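You operate a simulated robot arm through the tools that you are given. There is no shell and no other tool.

The job below is to be done with a simulated robot arm. You get a single attempt, and the scene is never put back.

Task
Move the yellow bracket to stud 92 and lay the taped bar back.
Fine: its nut run down on it again, the bar in both brackets, the cream bracket left as it is.

The check looks at the end state, three seconds after you hand in, the way a careful person would. Anything else that was tipped, shoved, dropped, spilled or broken makes it a failure.

Robot
A 6-joint arm with a two-finger parallel gripper, fixed in place. Base frame: the origin is on the floor under the middle of its stand, x ahead of it, y to its left, z up; the work surface is at about z = 862. Readings come in mm, degrees, newtons and seconds.
With the tool pointing down near the work surface it reaches from about 260 to 680 mm from the base axis. Its first joint turns from -66.0 to 66.0 degrees. Payload 2.9 kg.
The TCP is the grasp point between the finger pads, 30 mm short of the fingertips. In the tool frame z runs along the fingers and y along their closing line. The gripper opens to 110 mm. The fingers are 20 mm wide and 10 mm thick; the gripper's body (48 by 112 mm) begins 55 mm behind the TCP.
Orientation is that of the tool frame in the base frame, as [roll, pitch, yaw] about the fixed x, y, z axes, in that order (R = Rz(yaw) Ry(pitch) Rx(roll)). With the fingers straight down and closing along the base's y, the tool's x points along the base's -x, its y along +y and its z along -z.

Tools
- The arm moves only by the tool step_arm. Its argument "series" is a list of rows, each a list of 7 numbers: the shift along the tool's x, y, z in mm, then the turn, a rotation vector about the tool's x, y, z in rad, then the finger opening in mm, from 0 to 110. In form: [[x, y, z, rx, ry, rz, hand], ...]. A call has 1 to 20 rows; each row shifts and turns the commanded pose from where the row before left it, along the tool's axes as they then stand. A row lasts 0.2 s, in which the tool goes at most 50 mm and 8.6 degrees; a call with a longer step from one row to the next is refused whole, and so is a gripper value outside its range. Where a pose cannot be reached the arm comes as near as it can. A force on the tool above 40 N (or 10 N above the force at the start of the call, whichever is more), or a blocked arm, ends the call early, and 0.2 s more pass. Each finger travels about 108 mm/s and halts on what it meets, pressing with about 31 N; the grip force reading is that of the motor and also rises with nothing between the fingers. The clock runs only during rows and for 0.2 s after the last one: add rows that do not move to give the fingers time. The reply holds the time, the measured pose of the TCP, the force on the tool along the base axes, the opening and the grip force, in the units named above and with some noise, with the torque about the TCP (base axes, N m) and any sound that the robot's microphone picked up, and new pictures: "pictures" is both (left out), scene, wrist or none.
- Cameras (640 x 400 px; columns grow to the right, rows downward): "scene" is fixed at [89.9, 445.7, 1388.1]; the picture's right is [-0.61, -0.79, 0.00], its down [-0.43, 0.33, -0.84] and it looks along [0.67, -0.51, -0.54] (base axes); focal length 316 px, centre (320, 200). "wrist" rides on the gripper at [72, 17, -103] in the tool frame; the picture's right is [-0.23, 0.97, 0.00], its down [-0.76, -0.18, -0.62] and it looks along [-0.61, -0.14, 0.78] (tool axes); focal length 222 px, centre (320, 200). There is no depth. A picture from a camera that has moved, and an enlarged one, comes with that camera's place and axes in the base frame and with its lens.
- enlarge(camera, box): a new picture of the part [left, top, right, bottom] of that camera's present view, enlarged. No time passes.
- close_job(): hands the job in; it is judged then, once.

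Nothing tells you positions but the pictures and the camera data. Unless the task says otherwise, let go and move clear before handing in.

The tools are called after "Request:" as a command line: name --pt "numbers of a row" for each row, then --argument value for the rest, lists and objects as JSON in quotes. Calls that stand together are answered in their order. step_arm: Moves the arm, as the interface text tells. Its arguments: {"type":"object","properties":{"series":{"type":"array"},"pictures":{"type":"string","enum":["both","scene","wrist","none"]}},"required":["series"]} The other tools are called the same way: enlarge (camera, box) takes an enlarged picture of a part of a camera's view; close_job () hands the job in.

At the start:

```text
clock: 0.0
tool_pos: [392.1, -35.1, 1197.7]
ee_rot: [-180.0, 0.1, -180.0]
ft_force: [-0.3, -0.1, 0.2]
wrist_torque: [-0.02, 0.04, -0.01]
gripper_width: 110.0
grip_force: 0.0
```

scene: 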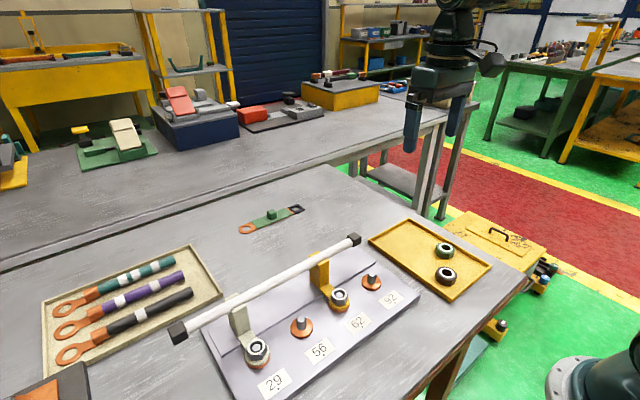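
wrist: 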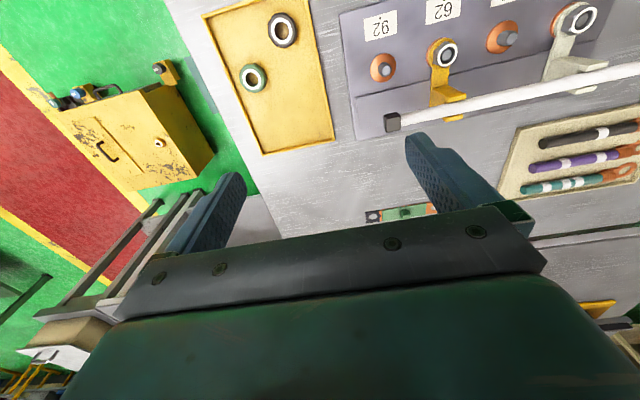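

I see a base plate with four studs (29, 56, 62, 92), a cream bracket on 29, a yellow bracket on 62, and a white bar lying across both; a tray holds two loose nuts. I'll look closer before moving.

Request:
enlarge --camera "scene" --box '[160, 220, 430, 390]'

Request:
enlarge --camera "wrist" --box '[330, 0, 640, 190]'

Request:
enlarge --camera "scene" --box '[360, 200, 520, 310]'

Request:
enlarge --camera "scene" --box '[290, 230, 410, 330]'

```text
2.35 times, centred on (295, 305) of scene
camera zoom: at [89.9, 445.7, 1388.1], right [-0.61, -0.79, 0.0], down [-0.43, 0.33, -0.84], along [0.67, -0.51, -0.54], focal length 745 px, centre (379, -47)
```

zoom: 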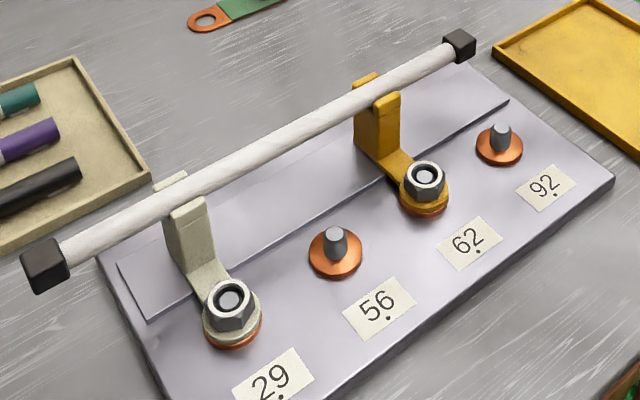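

```text
2.06 times, centred on (485, 95) of wrist
camera zoom: at [318.4, -16.7, 1300.7], right [0.23, 0.97, 0.0], down [0.76, -0.18, 0.62], along [0.61, -0.14, -0.78], focal length 459 px, centre (-21, 417)
```

zoom: 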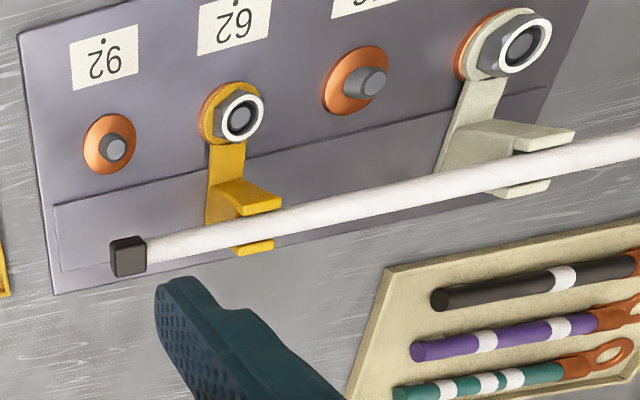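

```text
3.64 times, centred on (440, 255) of scene
camera zoom: at [89.9, 445.7, 1388.1], right [-0.61, -0.79, 0.0], down [-0.43, 0.33, -0.84], along [0.67, -0.51, -0.54], focal length 1151 px, centre (-116, 0)
```

zoom: 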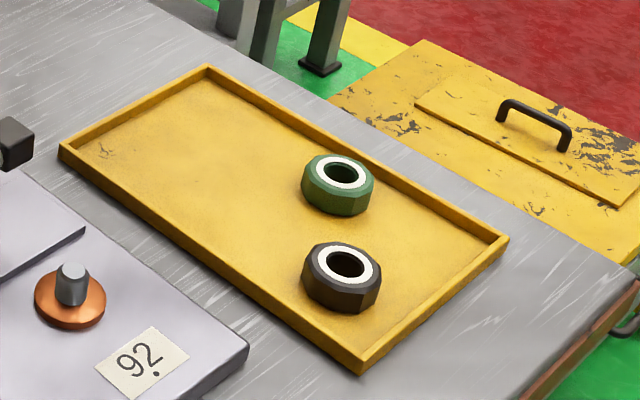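

```text
4.00 times, centred on (350, 280) of scene
camera zoom: at [89.9, 445.7, 1388.1], right [-0.61, -0.79, 0.0], down [-0.43, 0.33, -0.84], along [0.67, -0.51, -0.54], focal length 1266 px, centre (200, -120)
```

zoom: 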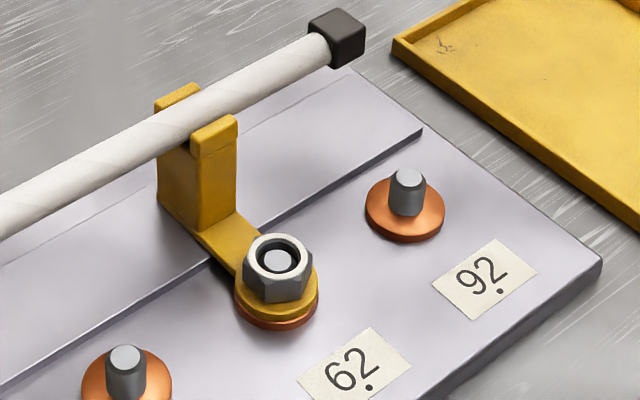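

The studs seem to run along y at x≈402: 92 at y≈71, 62 at y≈161, 56 at y≈251 and 29 at y≈341. The bar lies at x≈466, z≈949 and spans y≈60–444. I'll move above the yellow bracket for a closer look before touching anything.

Request:
step_arm --pt "0 39 16 0 0 0 110" --pt "0 39 16 0 0 0 110" --pt "0 39 16 0 0 0 110" --pt "0 39 16 0 0 0 110" --pt "0 39 16 0 0 0 110" --pt "0 0 0 0 0 0 110" --pt "0 0 0 0 0 0 110" --pictures "both"

```text
clock: 1.6
tool_pos: [391.7, 161.5, 1116.0]
ee_rot: [-180.0, 0.0, 180.0]
ft_force: [0.8, -0.4, 0.9]
wrist_torque: [-0.01, 0.0, 0.01]
gripper_width: 110.2
grip_force: 0.0
camera wrist: at [319.1, 179.6, 1218.7], right [0.23, 0.97, 0.0], down [0.76, -0.18, 0.62], along [0.61, -0.14, -0.78], focal length 222 px, centre (320, 200)
```

scene: 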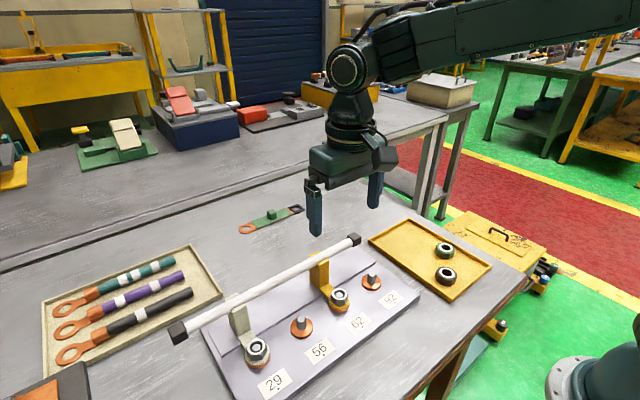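
wrist: 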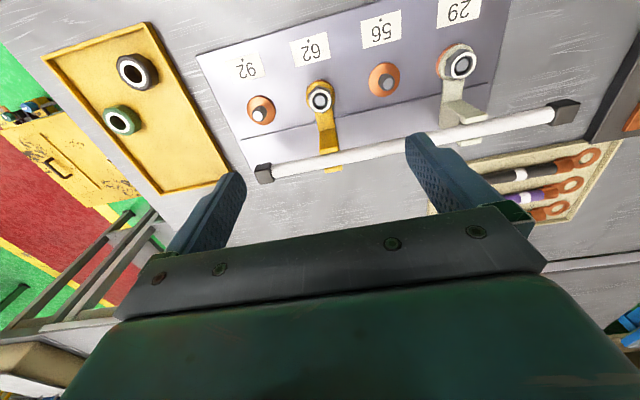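

The camera view confirms the layout, with the arm above stud 62. I'll enlarge both views to measure the bracket, nut and bar.

Request:
enlarge --camera "wrist" --box '[225, 40, 405, 190]'

Request:
enlarge --camera "wrist" --box '[400, 0, 620, 150]'

Request:
enlarge --camera "scene" --box '[300, 230, 380, 320]'

```text
2.67 times, centred on (315, 115) of wrist
camera zoom: at [319.1, 179.6, 1218.7], right [0.23, 0.97, 0.0], down [0.76, -0.18, 0.62], along [0.61, -0.14, -0.78], focal length 592 px, centre (333, 427)
```

zoom: 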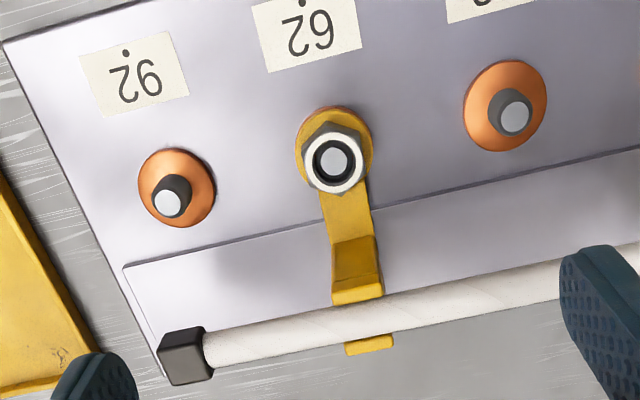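

```text
2.67 times, centred on (510, 75) of wrist
camera zoom: at [319.1, 179.6, 1218.7], right [0.23, 0.97, 0.0], down [0.76, -0.18, 0.62], along [0.61, -0.14, -0.78], focal length 592 px, centre (-187, 533)
```

zoom: 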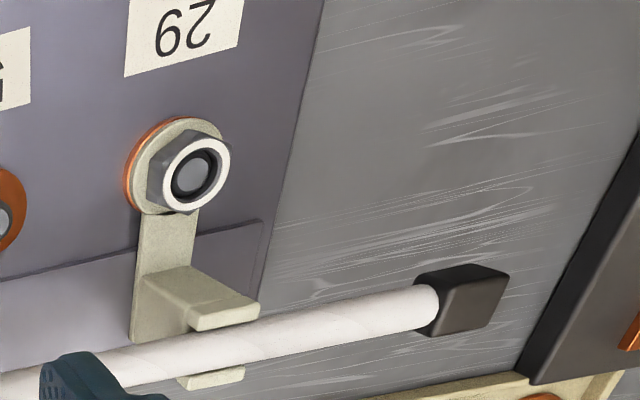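

```text
4.44 times, centred on (340, 275) of scene
camera zoom: at [89.9, 445.7, 1388.1], right [-0.61, -0.79, 0.0], down [-0.43, 0.33, -0.84], along [0.67, -0.51, -0.54], focal length 1407 px, centre (231, -133)
```

zoom: 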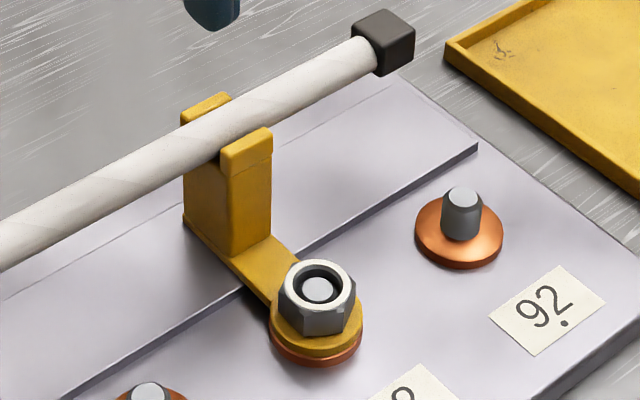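

The bar sits in both forks at x≈465, z≈949, and its middle is near y≈253. The fork tops are at about z≈958 and the nut top at about z≈901. I'll move above the middle of the bar, turn the hand 90° so the fingers close along x, and look again.

Request:
step_arm --pt "-24.4 30.5 15 0 0 0 80" --pt "-24.4 30.5 15 0 0 0 60" --pt "-24.4 30.5 15 0 0 0 60" --pt "0 0 0 0 0 0.1428 60" --pt "0 0 0 0 0 0.1428 60" --pt "0 0 0 0 0 0.1428 60" --pt "0 0 0 0 0 0.1428 60" --pt "0 0 0 0 0 0.1428 60" --pt "0 0 0 0 0 0.1428 60" --pt "0 0 0 0 0 0.1428 60" --pt "0 0 0 0 0 0.1428 60" --pt "0 0 0 0 0 0.1428 60" --pt "0 0 0 0 0 0.1428 60" --pt "0 0 0 0 0 0.1428 60" --pt "0 0 0 0 0 0 60" --pt "0 0 0 0 0 0 60" --pictures "both"

```text
clock: 5.0
tool_pos: [465.9, 252.1, 1074.5]
ee_rot: [180.0, 0.1, 90.1]
ft_force: [-0.4, 0.0, 0.6]
wrist_torque: [0.0, 0.0, -0.02]
gripper_width: 60.0
grip_force: 0.0
camera wrist: at [481.0, 325.2, 1175.5], right [0.97, -0.23, 0.0], down [-0.18, -0.76, 0.62], along [-0.14, -0.61, -0.78], focal length 222 px, centre (320, 200)
```

scene: 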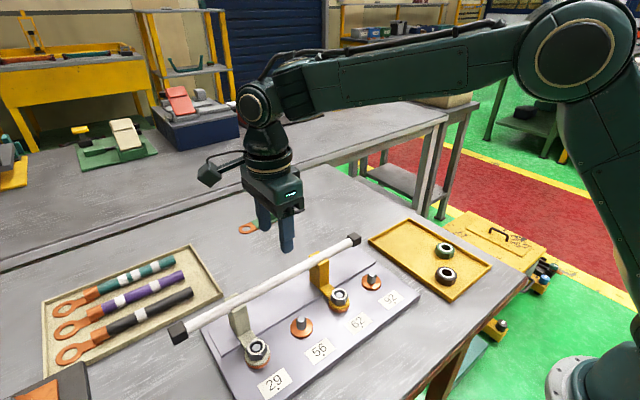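
wrist: 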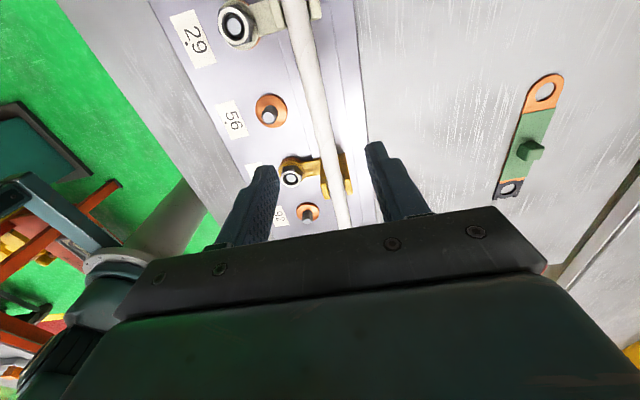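

The fingers now straddle the bar along x. I'll enlarge to check the bar's x before descending.

Request:
enlarge --camera "wrist" --box '[220, 0, 420, 230]'

Request:
enlarge --camera "wrist" --box '[260, 120, 400, 230]'

Request:
enlarge --camera "wrist" --box '[200, 0, 360, 100]'

```text
1.74 times, centred on (320, 115) of wrist
camera zoom: at [481.0, 325.2, 1175.5], right [0.97, -0.23, 0.0], down [-0.18, -0.76, 0.62], along [-0.14, -0.61, -0.78], focal length 386 px, centre (320, 348)
```

zoom: 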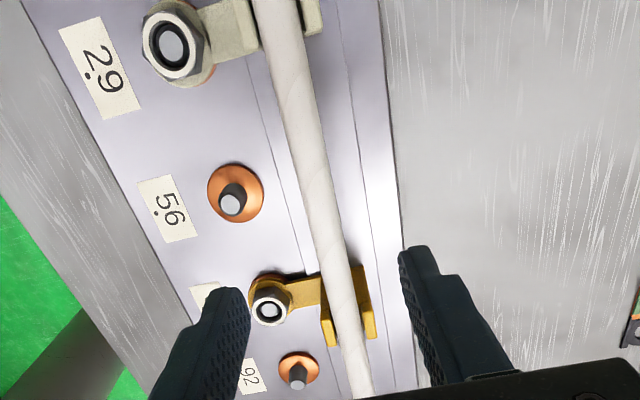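

```text
3.64 times, centred on (330, 175) of wrist
camera zoom: at [481.0, 325.2, 1175.5], right [0.97, -0.23, 0.0], down [-0.18, -0.76, 0.62], along [-0.14, -0.61, -0.78], focal length 808 px, centre (284, 291)
```

zoom: 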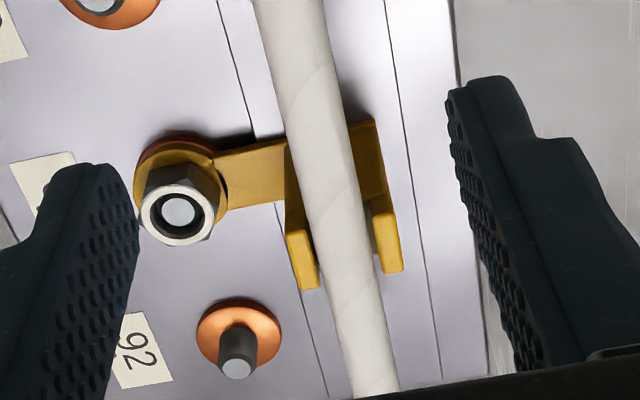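

```text
4.00 times, centred on (280, 50) of wrist
camera zoom: at [481.0, 325.2, 1175.5], right [0.97, -0.23, 0.0], down [-0.18, -0.76, 0.62], along [-0.14, -0.61, -0.78], focal length 888 px, centre (480, 800)
```

zoom: 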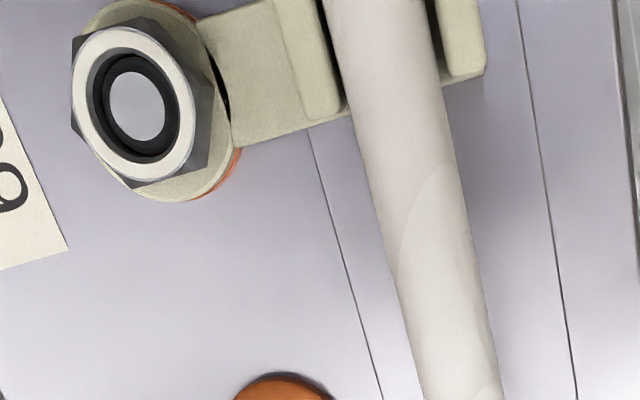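

The bar centre is within about 0.5 mm of the hand's centreline, so no x correction is needed. I'll descend so the fingertips reach about 10 mm below the bar's axis, then look before closing.

Request:
step_arm --pt "0 0 26 0 0 0 50" --pt "0 0 26 0 0 0 50" --pt "0 0 26 0 0 0 50" --pt "0 0 26 0 0 0 50" --pt "0 0 0 0 0 0 50" --pt "0 0 0 0 0 0 50" --pictures "both"

Request:
enlarge --camera "scene" --box '[220, 190, 330, 290]'

Request:
enlarge --camera "wrist" --box '[220, 50, 420, 240]'

```text
clock: 6.4
tool_pos: [465.1, 251.4, 968.7]
ee_rot: [-179.9, 0.0, 90.2]
ft_force: [-1.1, 0.2, -0.3]
wrist_torque: [-0.02, 0.03, 0.0]
gripper_width: 50.2
grip_force: 0.0
camera wrist: at [480.0, 325.5, 1071.3], right [0.97, -0.23, 0.0], down [-0.18, -0.76, 0.62], along [-0.14, -0.61, -0.78], focal length 222 px, centre (320, 200)
```

scene: 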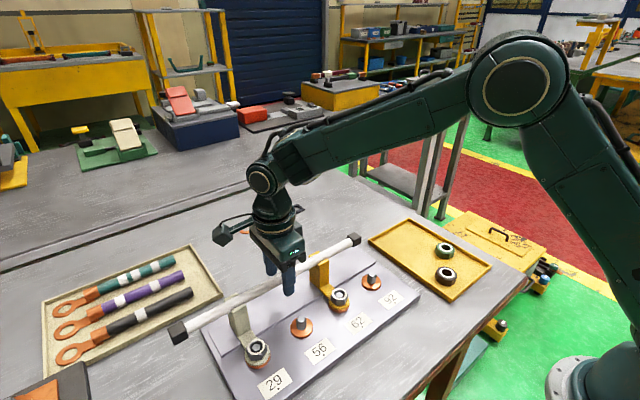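
wrist: 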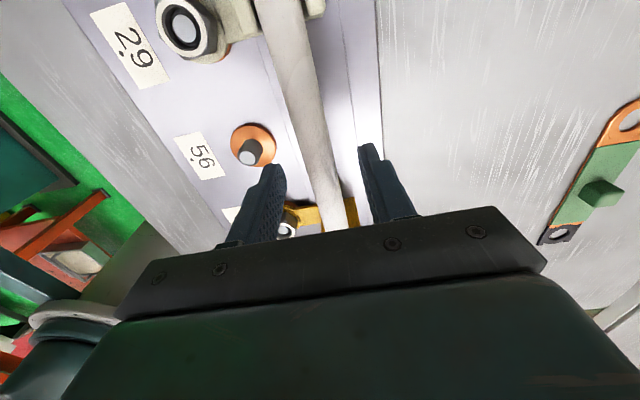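

```text
4.00 times, centred on (275, 240) of scene
camera zoom: at [89.9, 445.7, 1388.1], right [-0.61, -0.79, 0.0], down [-0.43, 0.33, -0.84], along [0.67, -0.51, -0.54], focal length 1266 px, centre (500, 40)
```

zoom: 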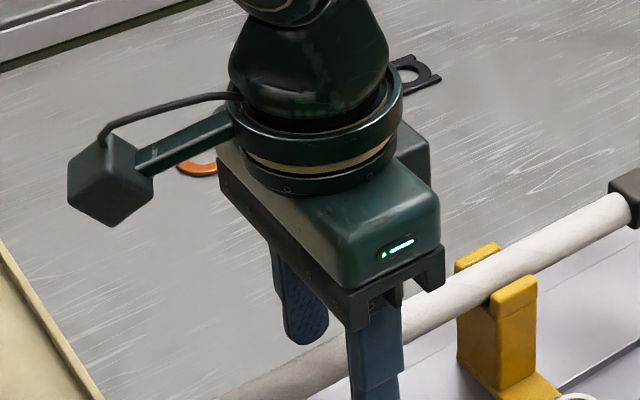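

```text
2.11 times, centred on (320, 145) of wrist
camera zoom: at [480.0, 325.5, 1071.3], right [0.97, -0.23, 0.0], down [-0.18, -0.76, 0.62], along [-0.14, -0.61, -0.78], focal length 468 px, centre (320, 316)
```

zoom: 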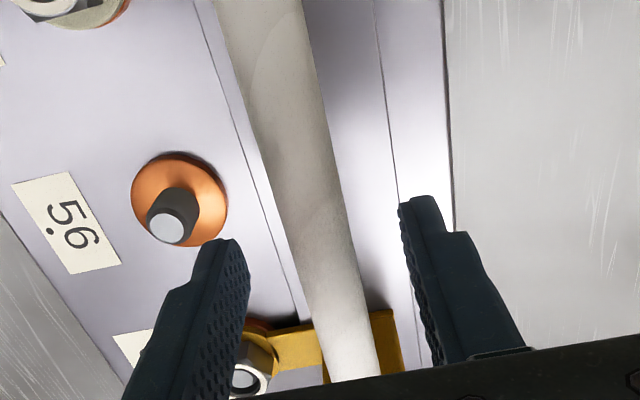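

The bar is about 1 mm toward +x of the hand's centre. I'll nudge that way and close on the bar.

Request:
step_arm --pt "0 0.8 0 0 0 0 50" --pt "0 0 0 0 0 0 26" --pt "0 0 0 0 0 0 10" --pt "0 0 0 0 0 0 10" --pt "0 0 0 0 0 0 10" --pt "0 0 0 0 0 0 10" --pictures "both"

Request:
enlarge --camera "wrist" --box '[220, 50, 420, 240]'

Request:
enlarge --camera "scene" --box '[160, 220, 380, 380]'

```text
clock: 7.8
tool_pos: [464.0, 251.0, 969.6]
ee_rot: [180.0, -0.1, 90.1]
ft_force: [0.6, 1.9, -0.2]
wrist_torque: [0.01, -0.03, -0.01]
gripper_width: 18.4
grip_force: 30.9
camera wrist: at [481.6, 325.5, 1071.2], right [0.97, -0.23, 0.0], down [-0.18, -0.76, 0.62], along [-0.14, -0.61, -0.78], focal length 222 px, centre (320, 200)
```

scene: 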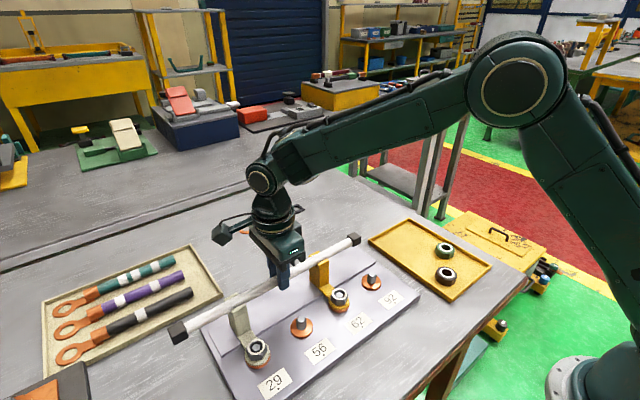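
wrist: 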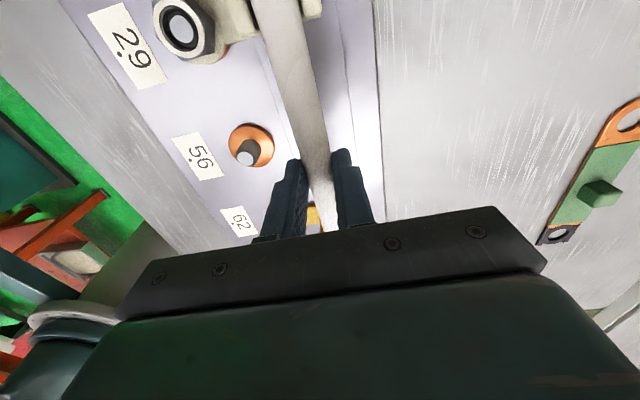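

```text
2.11 times, centred on (320, 145) of wrist
camera zoom: at [481.6, 325.5, 1071.2], right [0.97, -0.23, 0.0], down [-0.18, -0.76, 0.62], along [-0.14, -0.61, -0.78], focal length 468 px, centre (320, 316)
```

zoom: 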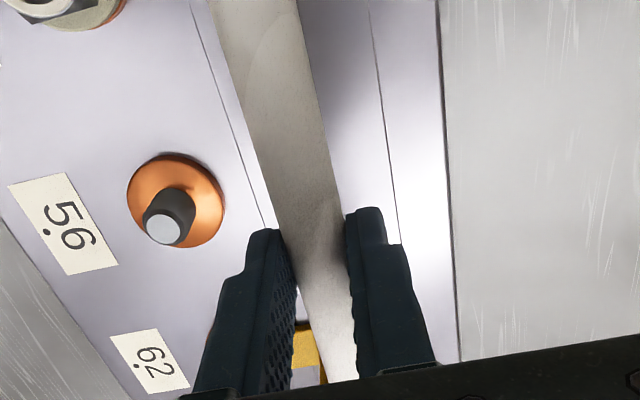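

```text
2.50 times, centred on (270, 300) of scene
camera zoom: at [90.0, 445.7, 1388.1], right [-0.61, -0.79, 0.0], down [-0.43, 0.33, -0.84], along [0.67, -0.51, -0.54], focal length 791 px, centre (445, -50)
```

zoom: 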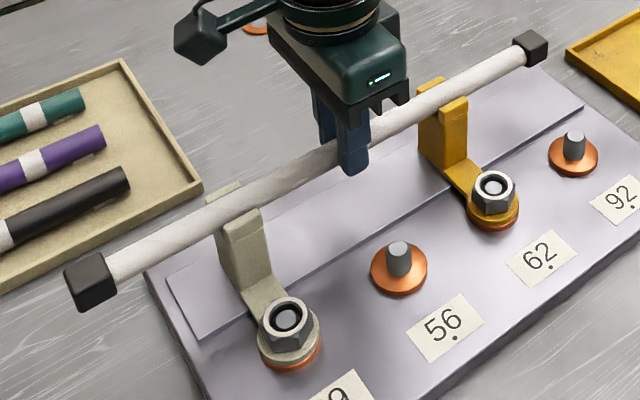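

The bar is gripped: opening 18.4 mm, grip 31 N, with almost no side load. I'll lift it straight up slowly.

Request:
step_arm --pt "0 0 -5 0 0 0 10" --pt "0 0 -10 0 0 0 10" --pt "0 0 -15 0 0 0 10" --pt "0 0 -20 0 0 0 10" --pt "0 0 -20 0 0 0 10" --pt "0 0 -20 0 0 0 10" --pt "0 0 0 0 0 0 10" --pt "0 0 0 0 0 0 10" --pictures "both"

Request:
enlarge --camera "scene" --box '[140, 190, 400, 370]'

```text
clock: 9.6
tool_pos: [464.2, 250.2, 1059.7]
ee_rot: [-180.0, 0.0, 90.1]
ft_force: [0.0, -0.1, -0.5]
wrist_torque: [0.0, 0.0, 0.01]
gripper_width: 10.0
grip_force: 0.1
camera wrist: at [481.1, 325.1, 1161.8], right [0.97, -0.23, 0.0], down [-0.18, -0.76, 0.62], along [-0.14, -0.61, -0.78], focal length 222 px, centre (320, 200)
```

scene: 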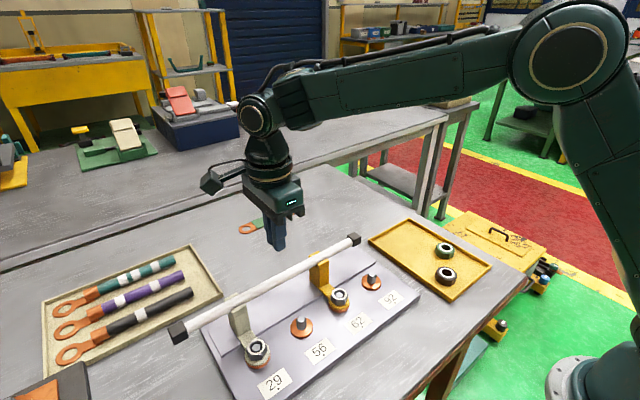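
wrist: 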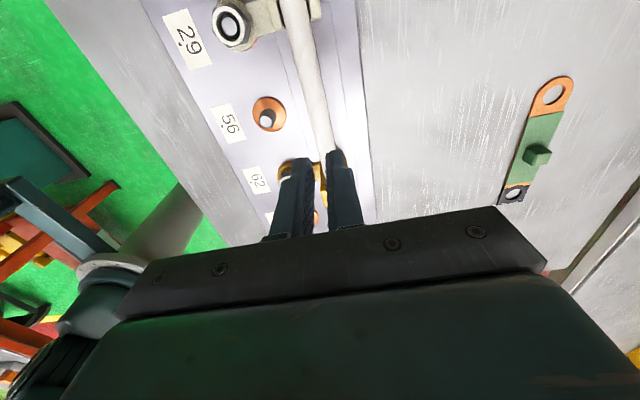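

```text
2.22 times, centred on (270, 280) of scene
camera zoom: at [89.9, 445.7, 1388.1], right [-0.61, -0.79, 0.0], down [-0.43, 0.33, -0.84], along [0.67, -0.51, -0.54], focal length 703 px, centre (431, 22)
```

zoom: 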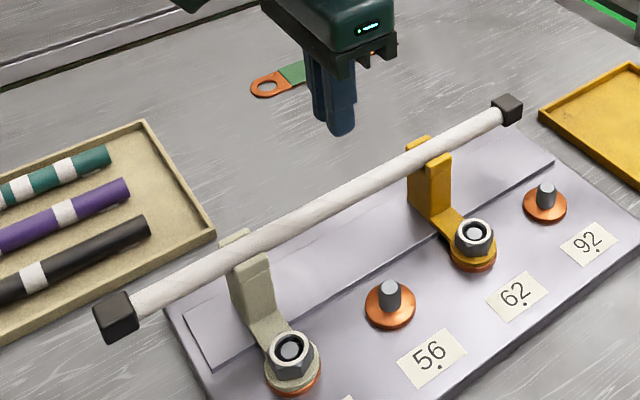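

The bar slipped out and still sits in both forks where it was. My grip was too close to the fingertips, so I'll grip about 14 mm deeper and lift in small steps while watching the force.

Request:
step_arm --pt "0 0 0 0 0 0 44" --pt "0 0 26 0 0 0 44" --pt "0 0 26 0 0 0 44" --pt "0 0 26 0 0 0 44" --pt "0 0 26 0 0 0 44" --pt "0 0 0 0 0 0 44" --pt "0 0 0 0 0 0 44" --pictures "wrist"

Request:
enlarge --camera "wrist" --box '[220, 50, 420, 240]'

Request:
enlarge --camera "scene" --box '[200, 220, 380, 330]'

```text
clock: 11.2
tool_pos: [466.5, 252.5, 954.0]
ee_rot: [180.0, 0.0, 90.1]
ft_force: [0.7, -0.1, 0.2]
wrist_torque: [-0.02, 0.0, -0.01]
gripper_width: 43.8
grip_force: 0.1
camera wrist: at [481.5, 325.7, 1056.7], right [0.97, -0.23, 0.0], down [-0.18, -0.76, 0.62], along [-0.14, -0.61, -0.78], focal length 222 px, centre (320, 200)
```

wrist: 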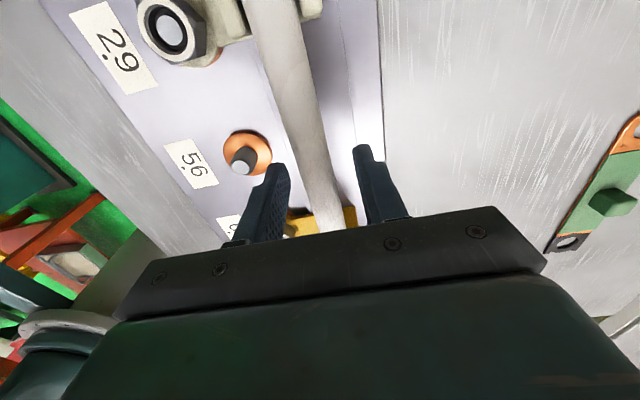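

```text
2.11 times, centred on (320, 145) of wrist
camera zoom: at [481.5, 325.7, 1056.7], right [0.97, -0.23, 0.0], down [-0.18, -0.76, 0.62], along [-0.14, -0.61, -0.78], focal length 468 px, centre (320, 316)
```

zoom: 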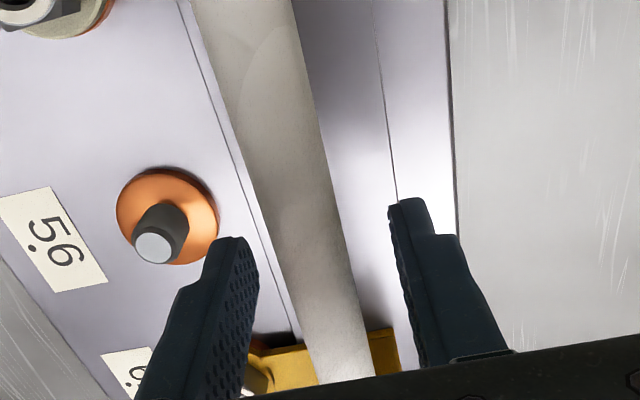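

```text
3.56 times, centred on (290, 275) of scene
camera zoom: at [89.9, 445.7, 1388.1], right [-0.61, -0.79, 0.0], down [-0.43, 0.33, -0.84], along [0.67, -0.51, -0.54], focal length 1125 px, centre (427, -67)
```

zoom: 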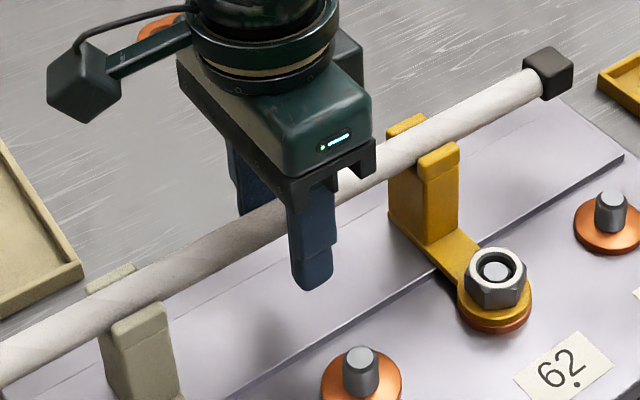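

The fingers now reach well below the bar. I'll close and lift only a few millimetres to read the force.

Request:
step_arm --pt "0 0 0 0 0 0 26" --pt "0 0 0 0 0 0 5" --pt "0 0 0 0 0 0 5" --pt "0 0 0 0 0 0 5" --pt "0 0 -2 0 0 0 5" --pt "0 0 0 0 0 0 5" --pictures "none"

Request:
step_arm --pt "0 0 -2 0 0 0 5" --pt "0 0 -2 0 0 0 5" --pt "0 0 0 0 0 0 5" --pictures "both"

Request:
enlarge --camera "scene" --box '[140, 210, 400, 370]'

```text
clock: 12.6
tool_pos: [466.1, 252.1, 956.2]
ee_rot: [-179.9, 0.0, 90.1]
ft_force: [0.3, 0.0, -2.5]
wrist_torque: [-0.04, 0.01, 0.02]
gripper_width: 18.5
grip_force: 31.1
```

```text
clock: 13.4
tool_pos: [465.4, 251.8, 961.1]
ee_rot: [179.9, -0.1, 90.1]
ft_force: [0.0, 0.9, -1.8]
wrist_torque: [0.01, -0.02, -0.01]
gripper_width: 18.4
grip_force: 31.4
camera wrist: at [481.6, 325.0, 1063.5], right [0.97, -0.23, 0.0], down [-0.18, -0.76, 0.62], along [-0.14, -0.61, -0.78], focal length 222 px, centre (320, 200)
```

scene: 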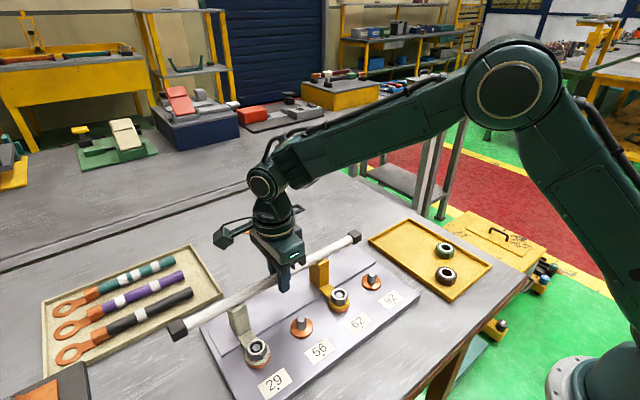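
wrist: 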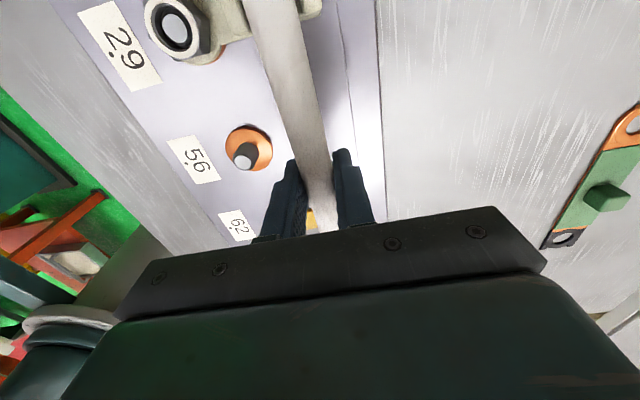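

```text
2.46 times, centred on (270, 290) of scene
camera zoom: at [90.0, 445.7, 1388.1], right [-0.61, -0.79, 0.0], down [-0.43, 0.33, -0.84], along [0.67, -0.51, -0.54], focal length 779 px, centre (443, -22)
```

zoom: 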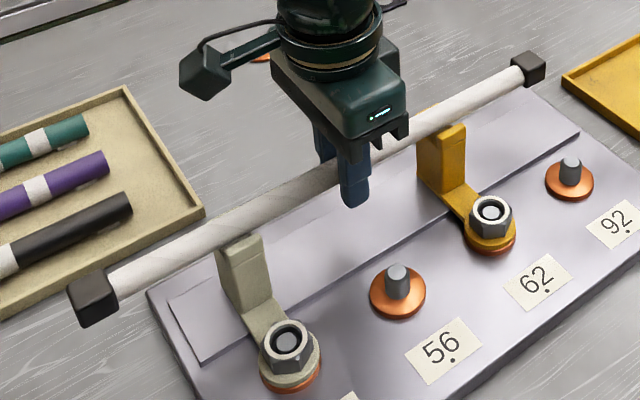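

The bar is now held: about 2 N of weight, 18.4 mm opening. On a bare table I could only grip it by the fingertips again, so I'll set it down across the panel's far edge at y≈296, with its far cap on the table. That keeps its middle raised and gripable. First I'll lift it clear.

Request:
step_arm --pt "0 0 -5 0 0 0 5" --pt "0 0 -10 0 0 0 5" --pt "0 0 -15 0 0 0 5" --pt "0 0 -20 0 0 0 5" --pt "0 0 -20 0 0 0 5" --pt "0 0 -20 0 0 0 5" --pt "0 0 -10 0 0 0 5" --pt "0 0 0 0 0 0 5" --pictures "both"

Request:
enlarge --camera "scene" --box '[140, 170, 400, 370]'

```text
clock: 15.2
tool_pos: [465.8, 250.9, 1061.6]
ee_rot: [180.0, 0.1, 90.1]
ft_force: [-0.4, 0.9, -2.6]
wrist_torque: [0.0, 0.0, -0.05]
gripper_width: 18.5
grip_force: 30.8
camera wrist: at [481.9, 325.4, 1163.5], right [0.97, -0.23, 0.0], down [-0.18, -0.76, 0.62], along [-0.14, -0.61, -0.78], focal length 222 px, centre (320, 200)
```

scene: 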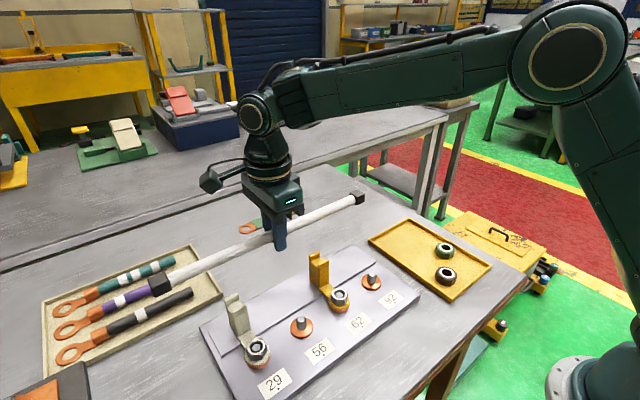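
wrist: 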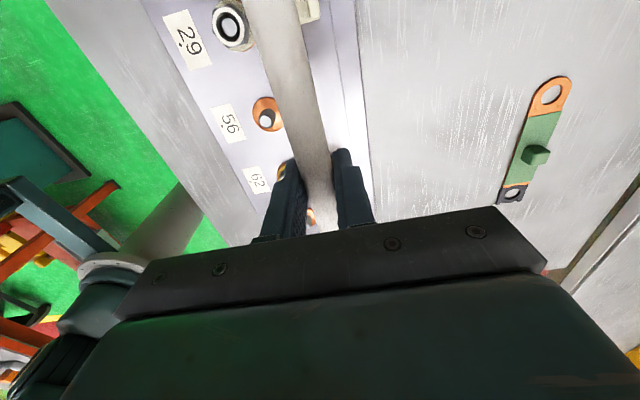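

```text
2.00 times, centred on (270, 270) of scene
camera zoom: at [90.0, 445.7, 1388.1], right [-0.61, -0.79, 0.0], down [-0.43, 0.33, -0.84], along [0.67, -0.51, -0.54], focal length 633 px, centre (420, 60)
```

zoom: 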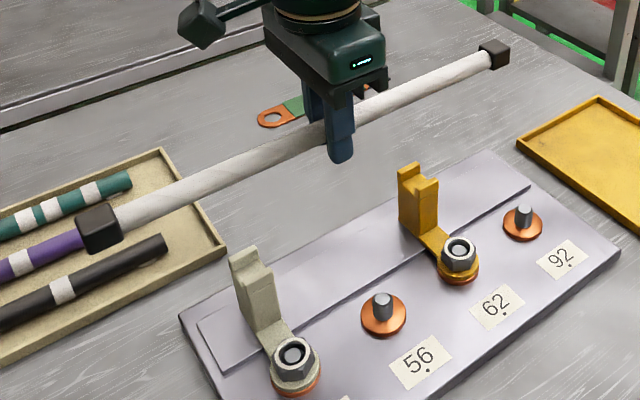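

The bar is clear and level, and both brackets stayed in place. I'll zoom in on the now-unobstructed brackets for measurement.

Request:
enlarge --camera "scene" --box '[285, 240, 395, 320]'

Request:
enlarge --camera "scene" --box '[200, 280, 310, 380]'

```text
5.00 times, centred on (340, 280) of scene
camera zoom: at [90.0, 445.7, 1388.1], right [-0.61, -0.79, 0.0], down [-0.43, 0.33, -0.84], along [0.67, -0.51, -0.54], focal length 1582 px, centre (220, -200)
```

zoom: 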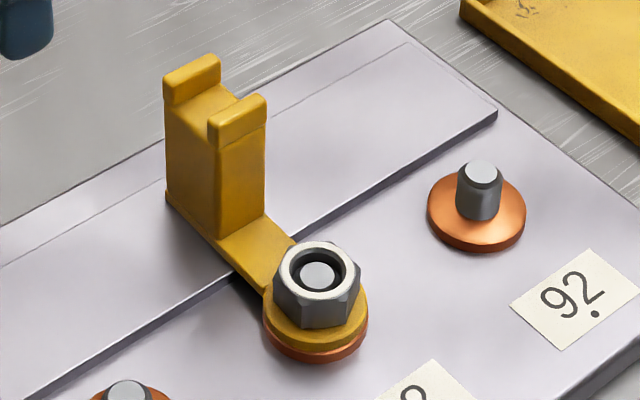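

```text
4.00 times, centred on (255, 330) of scene
camera zoom: at [90.0, 445.7, 1388.1], right [-0.61, -0.79, 0.0], down [-0.43, 0.33, -0.84], along [0.67, -0.51, -0.54], focal length 1266 px, centre (580, -320)
```

zoom: 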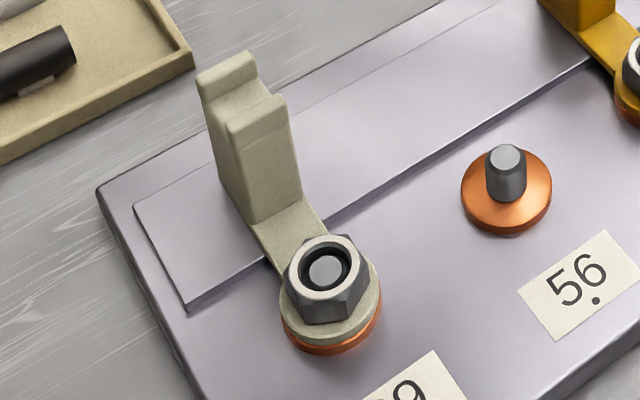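

The uprights are solid blocks, roughly 22 by 35 mm, with small lips on top. Next I'll turn the hand back 90° with the bar and carry it to x≈540, y≈296.

Request:
step_arm --pt "0 0 0 0 0 -0.05 5" --pt "0 0 0 0 0 -0.1 5" --pt "0 0 0 0 0 -0.1421 5" --pt "0 0 0 0 0 -0.1421 5" --pt "0 0 0 0 0 -0.1421 5" --pt "0 0 0 0 0 -0.1421 5" --pt "0 0 0 0 0 -0.1421 5" --pt "0 0 0 0 0 -0.1421 5" --pt "0 0 0 0 0 -0.1421 5" --pt "0 0 0 0 0 -0.1421 5" --pt "0 0 0 0 0 -0.1421 5" --pt "0 0 0 0 0 -0.1419 5" --pt "-18 11 0 0 0 0 5" --pt "-19 11 0 0 0 0 5" --pt "-19 11 0 0 0 0 5" --pt "-19 11 0 0 0 0 5" --pt "0 0 0 0 0 0 5" --pt "0 0 0 0 0 0 5" --pictures "both"

Request:
enlarge --camera "scene" --box '[140, 140, 400, 370]'

```text
clock: 19.0
tool_pos: [539.8, 296.6, 1060.8]
ee_rot: [-180.0, -0.1, 180.0]
ft_force: [0.0, -0.4, -2.7]
wrist_torque: [-0.02, 0.01, 0.03]
gripper_width: 18.5
grip_force: 31.3
camera wrist: at [466.7, 314.1, 1162.9], right [0.23, 0.97, 0.0], down [0.76, -0.18, 0.62], along [0.61, -0.14, -0.78], focal length 222 px, centre (320, 200)
```

scene: 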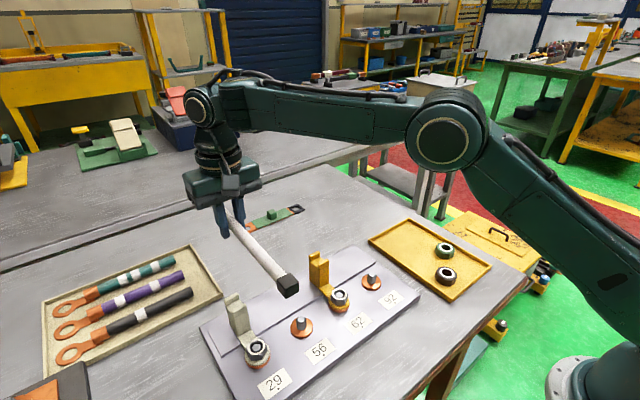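
wrist: 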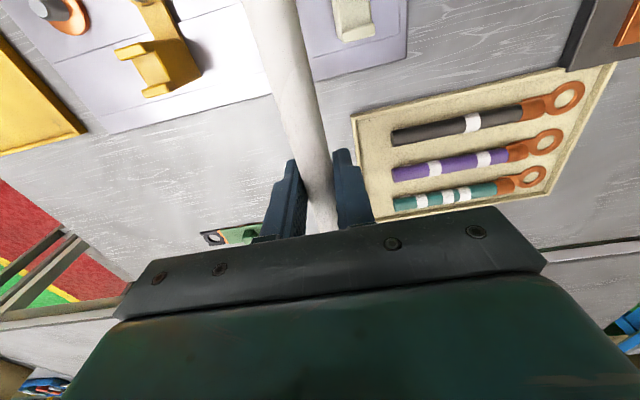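

```text
1.74 times, centred on (270, 255) of scene
camera zoom: at [90.0, 445.7, 1388.1], right [-0.61, -0.79, 0.0], down [-0.43, 0.33, -0.84], along [0.67, -0.51, -0.54], focal length 550 px, centre (407, 104)
```

zoom: 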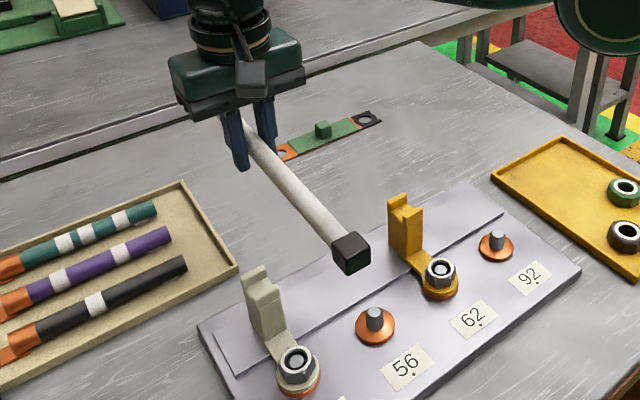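

The bar is now along x above the chosen spot. I'll zoom in to see how deep it sits between the fingers before lowering.

Request:
enlarge --camera "scene" --box '[195, 180, 315, 310]'

Request:
enlarge --camera "scene" --box '[200, 180, 280, 240]'

Request:
enlarge --camera "wrist" --box '[230, 90, 410, 240]'

```text
3.08 times, centred on (255, 245) of scene
camera zoom: at [90.0, 445.7, 1388.1], right [-0.61, -0.79, 0.0], down [-0.43, 0.33, -0.84], along [0.67, -0.51, -0.54], focal length 974 px, centre (520, 62)
```

zoom: 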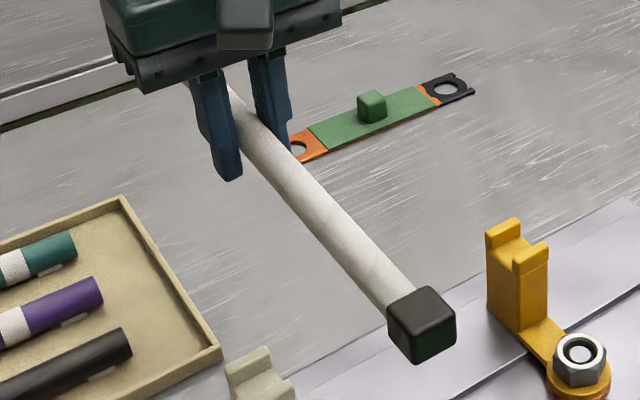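

```text
6.67 times, centred on (240, 210) of scene
camera zoom: at [90.0, 445.7, 1388.1], right [-0.61, -0.79, 0.0], down [-0.43, 0.33, -0.84], along [0.67, -0.51, -0.54], focal length 2110 px, centre (853, 133)
```

zoom: 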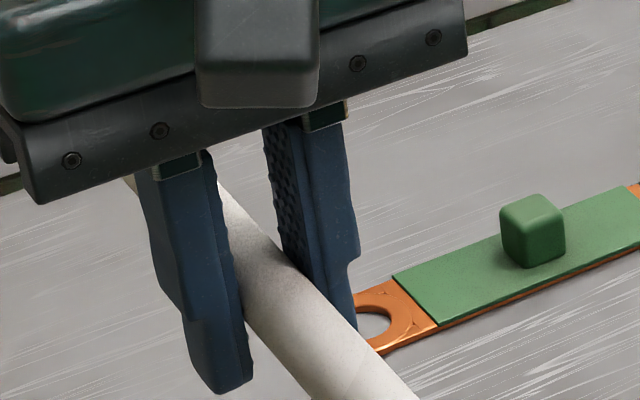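

```text
2.67 times, centred on (320, 165) of wrist
camera zoom: at [466.7, 314.1, 1162.9], right [0.23, 0.97, 0.0], down [0.76, -0.18, 0.62], along [0.61, -0.14, -0.78], focal length 592 px, centre (320, 293)
```

zoom: 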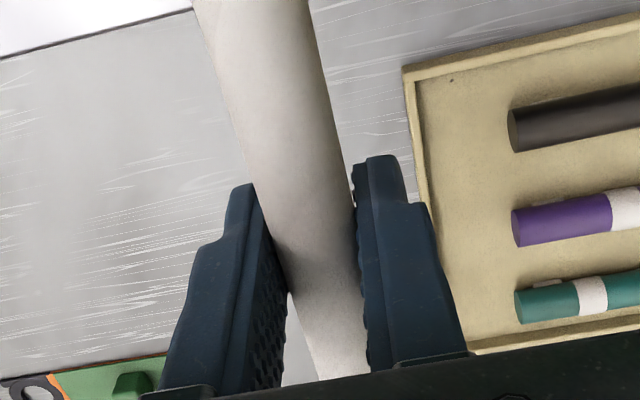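

The bar sits roughly 20 mm above the fingertips. I'll tip its far end down slightly and lower it to just above the rest position.

Request:
step_arm --pt "0 0 25 0 0.024 0 5" --pt "0 0 30 0 0.024 0 5" --pt "0 0 30 0 0 0 5" --pt "0 0 30 0 0 0 5" --pt "0 0 20 0 0 0 5" --pt "0 0 10 0 0 0 5" --pt "0 0 0 0 0 0 5" --pt "0 0 0 0 0 0 5" --pictures "both"

Request:
enlarge --camera "scene" --box '[170, 210, 350, 340]'

Request:
enlarge --camera "wrist" --box '[200, 0, 440, 230]'

```text
clock: 20.8
tool_pos: [535.5, 294.9, 916.0]
ee_rot: [-180.0, -2.8, -179.9]
ft_force: [1.2, 0.0, -2.3]
wrist_torque: [0.0, -0.01, 0.0]
gripper_width: 18.7
grip_force: 30.5
camera wrist: at [466.7, 313.7, 1022.6], right [0.23, 0.97, -0.01], down [0.79, -0.18, 0.59], along [0.57, -0.14, -0.81], focal length 222 px, centre (320, 200)
```

scene: 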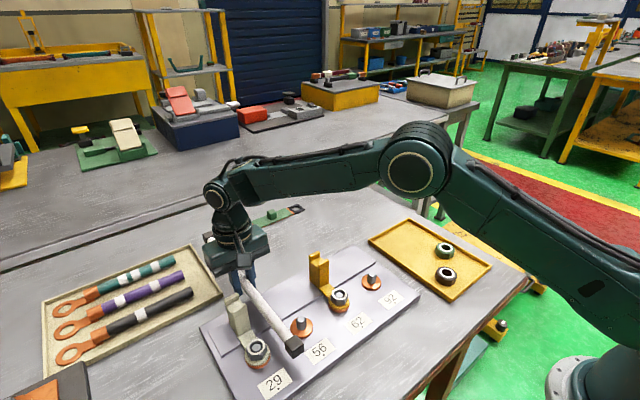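
wrist: 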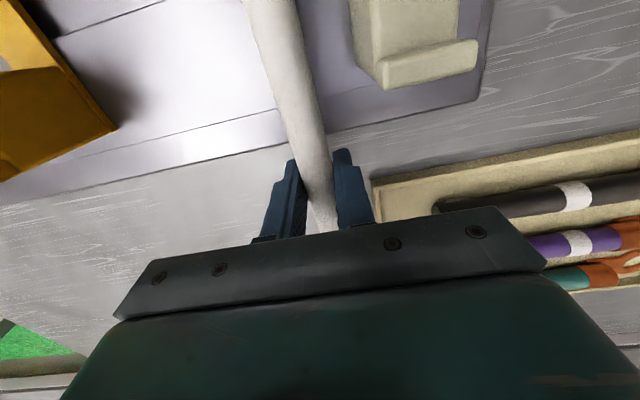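

```text
3.08 times, centred on (260, 275) of scene
camera zoom: at [90.0, 445.7, 1388.1], right [-0.61, -0.79, 0.0], down [-0.43, 0.33, -0.84], along [0.67, -0.51, -0.54], focal length 974 px, centre (505, -31)
```

zoom: 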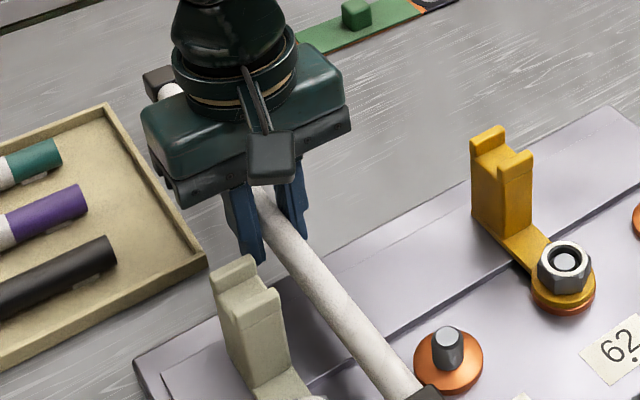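

```text
1.74 times, centred on (320, 115) of wrist
camera zoom: at [466.7, 313.7, 1022.6], right [0.23, 0.97, -0.01], down [0.79, -0.18, 0.59], along [0.57, -0.14, -0.81], focal length 386 px, centre (320, 348)
```

zoom: 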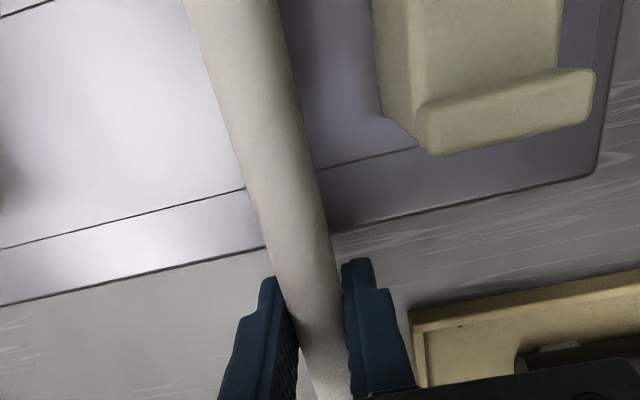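

The near cap and bar clear the cream bracket and stud 56. I'll correct x by 5 mm and lower gently, watching the force.

Request:
step_arm --pt "-5 0 4 0 0 0 5" --pt "0 0 4 0 0 0 5" --pt "0 0 4 0 0 0 5" --pt "0 0 3 0 0 0 5" --pt "0 0 0 0 0 0 5" --pictures "none"

Request:
step_arm --pt "0 0 1.5 0 0 0 5" --pt "0 0 1.5 0 0 0 5" --pt "0 0 0 0 0 0 5" --pictures "both"

Request:
enlarge --camera "wrist" --box '[200, 0, 440, 230]'

Request:
enlarge --camera "scene" --box '[170, 210, 350, 340]'

```text
clock: 22.0
tool_pos: [540.0, 296.8, 901.6]
ee_rot: [179.9, -2.8, -180.0]
ft_force: [0.0, 0.2, -2.1]
wrist_torque: [0.02, 0.02, -0.07]
gripper_width: 18.4
grip_force: 31.1
```

```text
clock: 22.8
tool_pos: [539.2, 295.9, 898.6]
ee_rot: [-180.0, -2.7, 179.9]
ft_force: [0.7, -0.3, -1.7]
wrist_torque: [0.0, 0.01, -0.01]
gripper_width: 18.7
grip_force: 31.3
camera wrist: at [471.5, 313.8, 1004.4], right [0.23, 0.97, -0.01], down [0.79, -0.18, 0.59], along [0.57, -0.14, -0.81], focal length 222 px, centre (320, 200)
```

scene: 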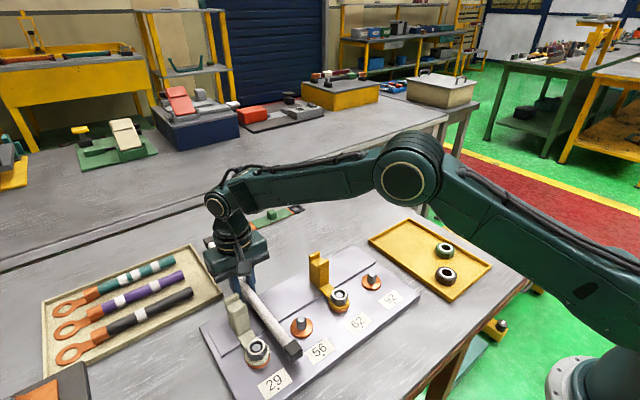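
wrist: 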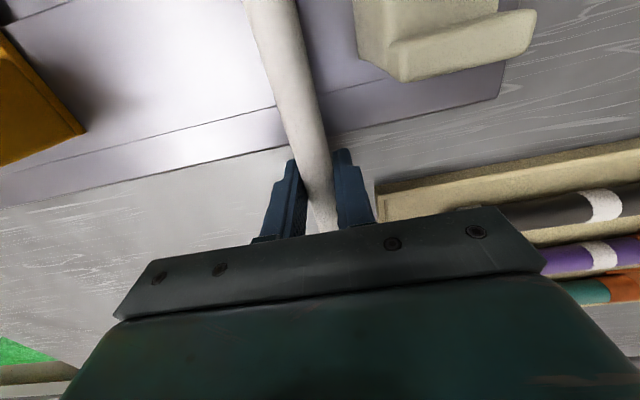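

```text
1.74 times, centred on (320, 115) of wrist
camera zoom: at [471.5, 313.8, 1004.4], right [0.23, 0.97, -0.01], down [0.79, -0.18, 0.59], along [0.57, -0.14, -0.81], focal length 386 px, centre (320, 348)
```

zoom: 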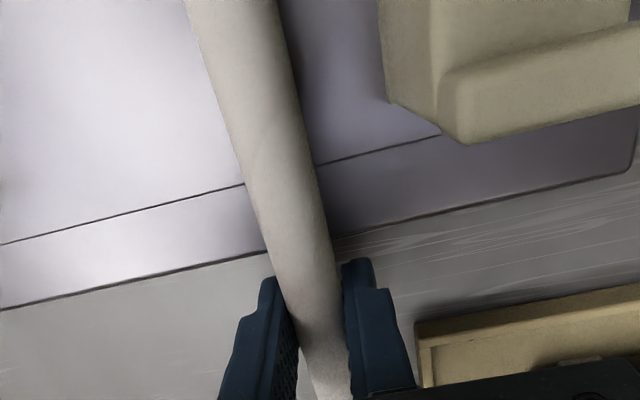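

```text
3.08 times, centred on (260, 275) of scene
camera zoom: at [90.0, 445.7, 1388.1], right [-0.61, -0.79, 0.0], down [-0.43, 0.33, -0.84], along [0.67, -0.51, -0.54], focal length 974 px, centre (505, -31)
```

zoom: 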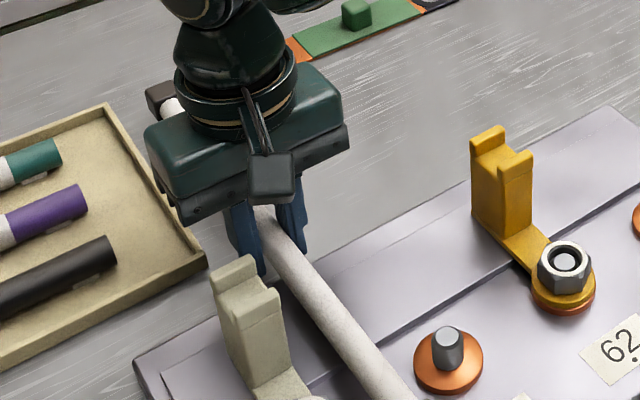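

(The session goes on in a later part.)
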